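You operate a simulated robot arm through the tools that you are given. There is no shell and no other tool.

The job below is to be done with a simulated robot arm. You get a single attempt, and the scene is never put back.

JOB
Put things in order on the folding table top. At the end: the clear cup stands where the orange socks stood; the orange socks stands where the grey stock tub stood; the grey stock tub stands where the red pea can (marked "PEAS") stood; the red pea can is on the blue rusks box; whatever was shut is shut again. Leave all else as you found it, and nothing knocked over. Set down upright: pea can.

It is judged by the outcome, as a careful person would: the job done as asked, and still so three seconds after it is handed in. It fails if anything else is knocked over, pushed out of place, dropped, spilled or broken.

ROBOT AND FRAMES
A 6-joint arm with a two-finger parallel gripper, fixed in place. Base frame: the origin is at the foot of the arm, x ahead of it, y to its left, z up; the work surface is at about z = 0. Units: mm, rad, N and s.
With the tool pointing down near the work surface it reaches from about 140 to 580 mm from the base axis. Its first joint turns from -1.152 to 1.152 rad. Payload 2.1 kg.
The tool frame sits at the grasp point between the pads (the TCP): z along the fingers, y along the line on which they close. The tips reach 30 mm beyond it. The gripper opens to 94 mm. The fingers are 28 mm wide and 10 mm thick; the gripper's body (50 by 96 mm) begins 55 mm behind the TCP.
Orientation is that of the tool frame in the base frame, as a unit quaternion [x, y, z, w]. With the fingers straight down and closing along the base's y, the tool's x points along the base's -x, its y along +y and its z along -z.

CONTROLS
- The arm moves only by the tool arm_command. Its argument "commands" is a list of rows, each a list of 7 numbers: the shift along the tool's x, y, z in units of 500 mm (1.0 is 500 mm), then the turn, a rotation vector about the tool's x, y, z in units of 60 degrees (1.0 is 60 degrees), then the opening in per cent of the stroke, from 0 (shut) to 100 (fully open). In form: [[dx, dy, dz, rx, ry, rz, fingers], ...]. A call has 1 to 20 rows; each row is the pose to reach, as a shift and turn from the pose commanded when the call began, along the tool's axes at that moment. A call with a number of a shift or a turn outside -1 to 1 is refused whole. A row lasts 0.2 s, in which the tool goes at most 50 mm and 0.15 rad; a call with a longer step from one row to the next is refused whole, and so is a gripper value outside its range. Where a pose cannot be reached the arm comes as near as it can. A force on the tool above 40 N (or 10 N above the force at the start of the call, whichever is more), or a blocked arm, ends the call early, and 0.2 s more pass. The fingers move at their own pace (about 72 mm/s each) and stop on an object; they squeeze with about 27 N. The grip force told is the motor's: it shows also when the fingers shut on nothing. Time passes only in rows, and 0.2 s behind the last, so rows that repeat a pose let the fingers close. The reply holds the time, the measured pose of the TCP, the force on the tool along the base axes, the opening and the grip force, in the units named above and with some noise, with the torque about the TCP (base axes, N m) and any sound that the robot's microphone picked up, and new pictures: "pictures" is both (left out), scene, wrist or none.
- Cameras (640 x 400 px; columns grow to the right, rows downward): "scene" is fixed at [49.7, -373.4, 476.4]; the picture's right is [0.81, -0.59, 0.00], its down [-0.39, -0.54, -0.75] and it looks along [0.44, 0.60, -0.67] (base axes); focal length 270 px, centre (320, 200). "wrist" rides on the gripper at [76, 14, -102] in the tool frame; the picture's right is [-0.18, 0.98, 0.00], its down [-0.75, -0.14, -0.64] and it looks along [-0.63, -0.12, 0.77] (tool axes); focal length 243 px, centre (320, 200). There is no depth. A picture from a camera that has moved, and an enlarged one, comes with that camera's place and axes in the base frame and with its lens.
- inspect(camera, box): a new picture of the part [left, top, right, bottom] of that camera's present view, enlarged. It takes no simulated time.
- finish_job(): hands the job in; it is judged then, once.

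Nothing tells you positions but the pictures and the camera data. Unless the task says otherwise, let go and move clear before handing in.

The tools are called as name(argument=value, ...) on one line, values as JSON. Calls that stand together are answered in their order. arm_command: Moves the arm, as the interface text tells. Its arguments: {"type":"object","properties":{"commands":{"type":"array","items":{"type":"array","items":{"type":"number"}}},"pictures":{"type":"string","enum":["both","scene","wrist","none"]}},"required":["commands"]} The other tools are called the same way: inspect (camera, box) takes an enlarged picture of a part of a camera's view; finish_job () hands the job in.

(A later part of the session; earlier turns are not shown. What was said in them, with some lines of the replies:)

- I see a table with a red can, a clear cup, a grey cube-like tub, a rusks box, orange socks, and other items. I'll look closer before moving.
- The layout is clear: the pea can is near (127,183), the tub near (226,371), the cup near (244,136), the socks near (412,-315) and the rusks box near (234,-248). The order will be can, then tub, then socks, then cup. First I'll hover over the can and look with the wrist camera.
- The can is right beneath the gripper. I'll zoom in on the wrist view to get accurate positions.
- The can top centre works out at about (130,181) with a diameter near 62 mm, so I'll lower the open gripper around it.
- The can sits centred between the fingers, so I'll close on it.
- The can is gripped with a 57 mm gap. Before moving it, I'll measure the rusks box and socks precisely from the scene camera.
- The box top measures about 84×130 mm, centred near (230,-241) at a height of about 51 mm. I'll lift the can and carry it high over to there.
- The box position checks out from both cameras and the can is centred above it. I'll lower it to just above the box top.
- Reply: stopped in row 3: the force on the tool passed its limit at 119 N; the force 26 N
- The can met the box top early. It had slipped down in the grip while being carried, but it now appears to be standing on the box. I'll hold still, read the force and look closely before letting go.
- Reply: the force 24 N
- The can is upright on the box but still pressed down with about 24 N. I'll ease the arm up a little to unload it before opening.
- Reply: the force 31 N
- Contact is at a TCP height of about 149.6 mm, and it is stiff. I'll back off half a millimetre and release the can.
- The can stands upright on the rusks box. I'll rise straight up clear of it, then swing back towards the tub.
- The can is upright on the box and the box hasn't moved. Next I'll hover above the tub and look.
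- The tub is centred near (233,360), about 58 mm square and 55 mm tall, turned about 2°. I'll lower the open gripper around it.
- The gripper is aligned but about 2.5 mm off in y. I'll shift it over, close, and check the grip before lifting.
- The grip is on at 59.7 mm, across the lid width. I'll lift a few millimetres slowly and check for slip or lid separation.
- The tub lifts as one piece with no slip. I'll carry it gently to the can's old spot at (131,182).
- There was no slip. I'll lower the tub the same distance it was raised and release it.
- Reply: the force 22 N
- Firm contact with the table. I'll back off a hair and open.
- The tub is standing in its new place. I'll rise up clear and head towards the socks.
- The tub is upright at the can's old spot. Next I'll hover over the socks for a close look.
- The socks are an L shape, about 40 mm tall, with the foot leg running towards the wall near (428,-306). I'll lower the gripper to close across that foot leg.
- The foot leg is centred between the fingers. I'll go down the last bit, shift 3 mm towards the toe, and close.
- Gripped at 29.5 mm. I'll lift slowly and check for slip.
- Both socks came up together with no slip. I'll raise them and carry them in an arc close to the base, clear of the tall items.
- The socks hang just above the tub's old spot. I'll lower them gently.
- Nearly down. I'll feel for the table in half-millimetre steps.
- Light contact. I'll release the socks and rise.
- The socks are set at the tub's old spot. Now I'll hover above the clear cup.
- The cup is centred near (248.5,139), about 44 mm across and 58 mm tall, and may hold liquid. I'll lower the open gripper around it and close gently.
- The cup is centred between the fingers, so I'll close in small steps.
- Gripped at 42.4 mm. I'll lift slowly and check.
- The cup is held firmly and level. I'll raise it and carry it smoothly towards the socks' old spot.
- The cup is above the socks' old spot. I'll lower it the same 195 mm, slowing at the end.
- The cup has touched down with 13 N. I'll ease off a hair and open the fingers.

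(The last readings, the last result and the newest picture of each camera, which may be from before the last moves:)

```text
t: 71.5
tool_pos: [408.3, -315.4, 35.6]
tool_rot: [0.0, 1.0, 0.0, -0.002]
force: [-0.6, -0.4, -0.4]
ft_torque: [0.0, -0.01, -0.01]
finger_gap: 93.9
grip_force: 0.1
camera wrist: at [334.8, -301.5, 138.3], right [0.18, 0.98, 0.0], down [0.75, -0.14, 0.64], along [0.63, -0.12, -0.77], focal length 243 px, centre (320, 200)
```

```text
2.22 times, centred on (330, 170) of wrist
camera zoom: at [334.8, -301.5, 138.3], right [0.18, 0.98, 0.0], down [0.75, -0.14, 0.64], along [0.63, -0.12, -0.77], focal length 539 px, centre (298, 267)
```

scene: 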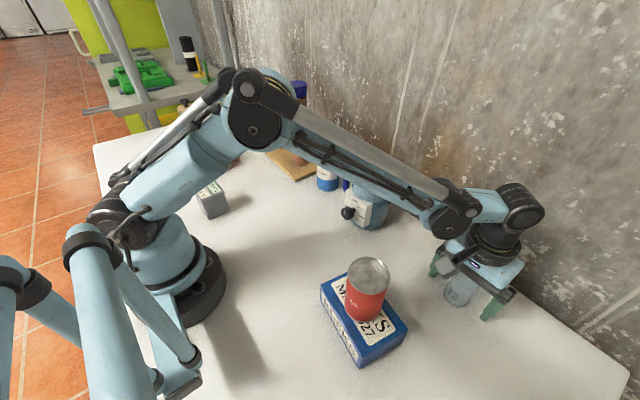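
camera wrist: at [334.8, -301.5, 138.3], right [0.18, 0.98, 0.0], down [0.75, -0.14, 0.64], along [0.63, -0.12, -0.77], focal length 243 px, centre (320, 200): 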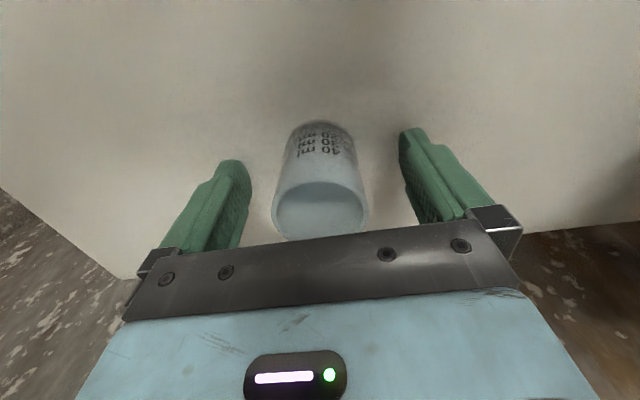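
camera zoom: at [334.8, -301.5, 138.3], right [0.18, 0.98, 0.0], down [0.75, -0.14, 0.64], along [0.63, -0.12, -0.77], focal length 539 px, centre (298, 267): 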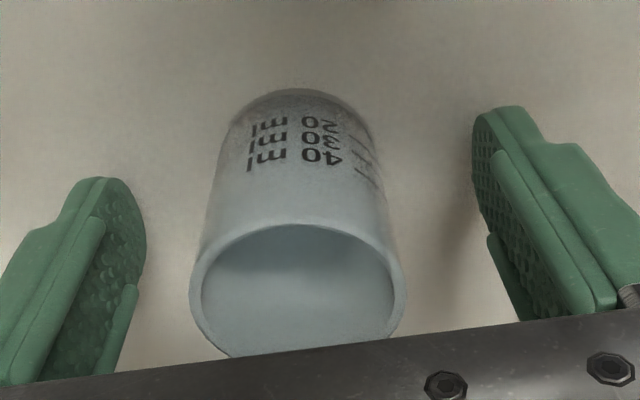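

The cup stands free. I'll rise straight up, retreat to a clear pose, and check the whole scene.

arm_command(commands=[[0, 0, -0.02, 0, 0, 0, 100], [0, 0, -0.06, 0, 0, 0, 100], [0, 0, -0.12, 0, 0, 0, 100], [0, 0, -0.2, 0, 0, 0, 100], [0, 0, -0.28, 0, 0, 0, 100], [0, 0, -0.36, 0, 0, 0, 100], [0, 0, -0.42, 0, 0, 0, 100], [0.03, 0.07, -0.44, 0, 0, 0, 100], [0.06, 0.15, -0.44, 0, 0, 0, 100], [0.09, 0.23, -0.44, 0, 0, 0, 100], [0.12, 0.31, -0.44, 0, 0, 0, 100], [0.15, 0.39, -0.44, 0, 0, 0, 100], [0.18, 0.47, -0.44, 0, 0, 0, 100], [0.2, 0.55, -0.44, 0, 0, 0, 100], [0.21, 0.62, -0.44, 0, 0, 0, 100], [0.21, 0.65, -0.44, 0, 0, 0, 100]])

inspect(camera="scene", box=[300, 220, 520, 380])

inspect(camera="scene", box=[170, 100, 290, 230])

inspect(camera="scene", box=[220, 60, 420, 240])

```text
t: 75.0
tool_pos: [303.9, 10.8, 254.9]
tool_rot: [0.001, 1.0, -0.001, -0.001]
force: [-0.3, 0.2, 0.4]
ft_torque: [-0.01, -0.02, 0.0]
finger_gap: 93.8
grip_force: 0.1
camera wrist: at [230.6, 23.8, 358.3], right [0.18, 0.98, 0.0], down [0.75, -0.14, 0.64], along [0.63, -0.12, -0.77], focal length 243 px, centre (320, 200)
```

scene: 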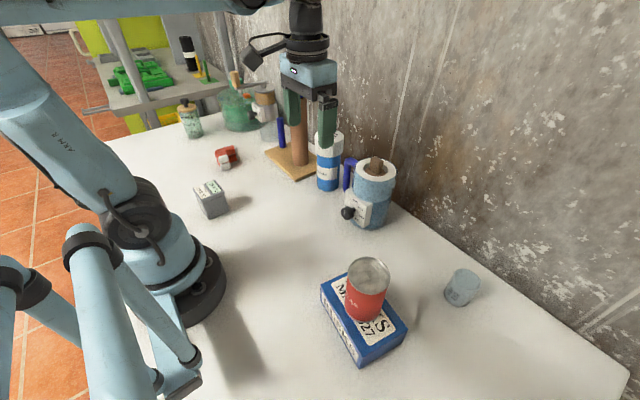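
wrist: 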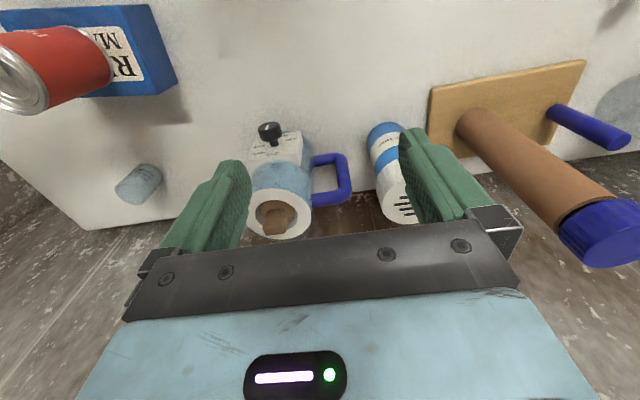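

```text
2.50 times, centred on (410, 300) of scene
camera zoom: at [49.7, -373.4, 476.4], right [0.81, -0.59, 0.0], down [-0.39, -0.54, -0.75], along [0.44, 0.6, -0.67], focal length 675 px, centre (95, -50)
```

zoom: 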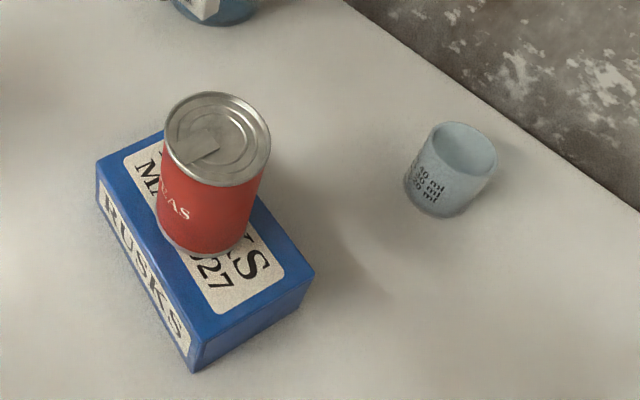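

```text
3.08 times, centred on (230, 165) of scene
camera zoom: at [49.7, -373.4, 476.4], right [0.81, -0.59, 0.0], down [-0.39, -0.54, -0.75], along [0.44, 0.6, -0.67], focal length 831 px, centre (597, 308)
```

zoom: 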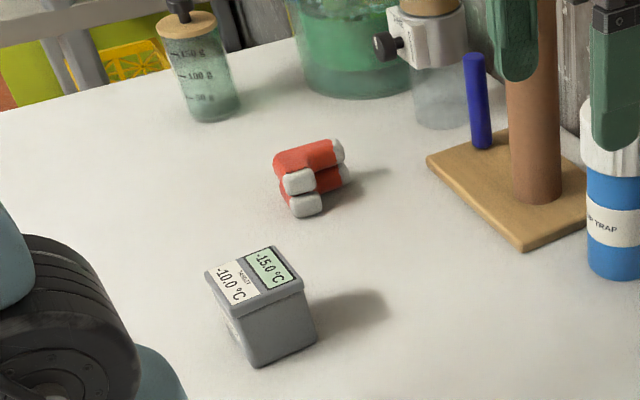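

```text
2.22 times, centred on (320, 150) of scene
camera zoom: at [49.7, -373.4, 476.4], right [0.81, -0.59, 0.0], down [-0.39, -0.54, -0.75], along [0.44, 0.6, -0.67], focal length 600 px, centre (320, 311)
```

zoom: 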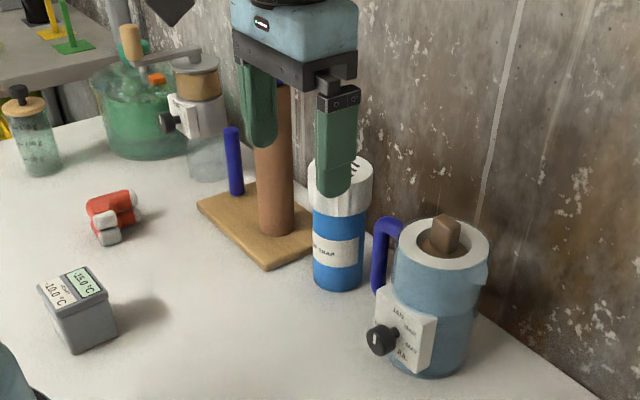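

The job is done as asked:
- **Pea can:** upright on the rusks box.
- **Tub:** at the can's old spot, lid shut.
- **Socks:** at the tub's old spot.
- **Cup:** upright at the socks' old spot.

Everything else looks undisturbed and the gripper is clear, so I'm handing in.

finish_job()

```text
The job is handed in.
```

The job is handed in, and the final pictures show everything where you asked:

- **Pea can:** upright on the blue rusks box, near its centre.
- **Grey stock tub:** at the can's old spot. It lifted in one piece and its lid is still shut.
- **Orange socks:** at the tub's old spot, facing the same way as before.
- **Clear cup:** upright at the socks' old spot.

Nothing else on the table looks moved or knocked over, and nothing had to be opened. I estimate each item is within about a centimetre of the spot it replaced, judging from the camera views.

While being carried, the can slipped down in the grip until it hung by its top rim. It then met the box harder than planned, at about 119 N. Neither the can nor the box shows damage, and the box did not shift. I moved everything after that more slowly, with no further slipping.
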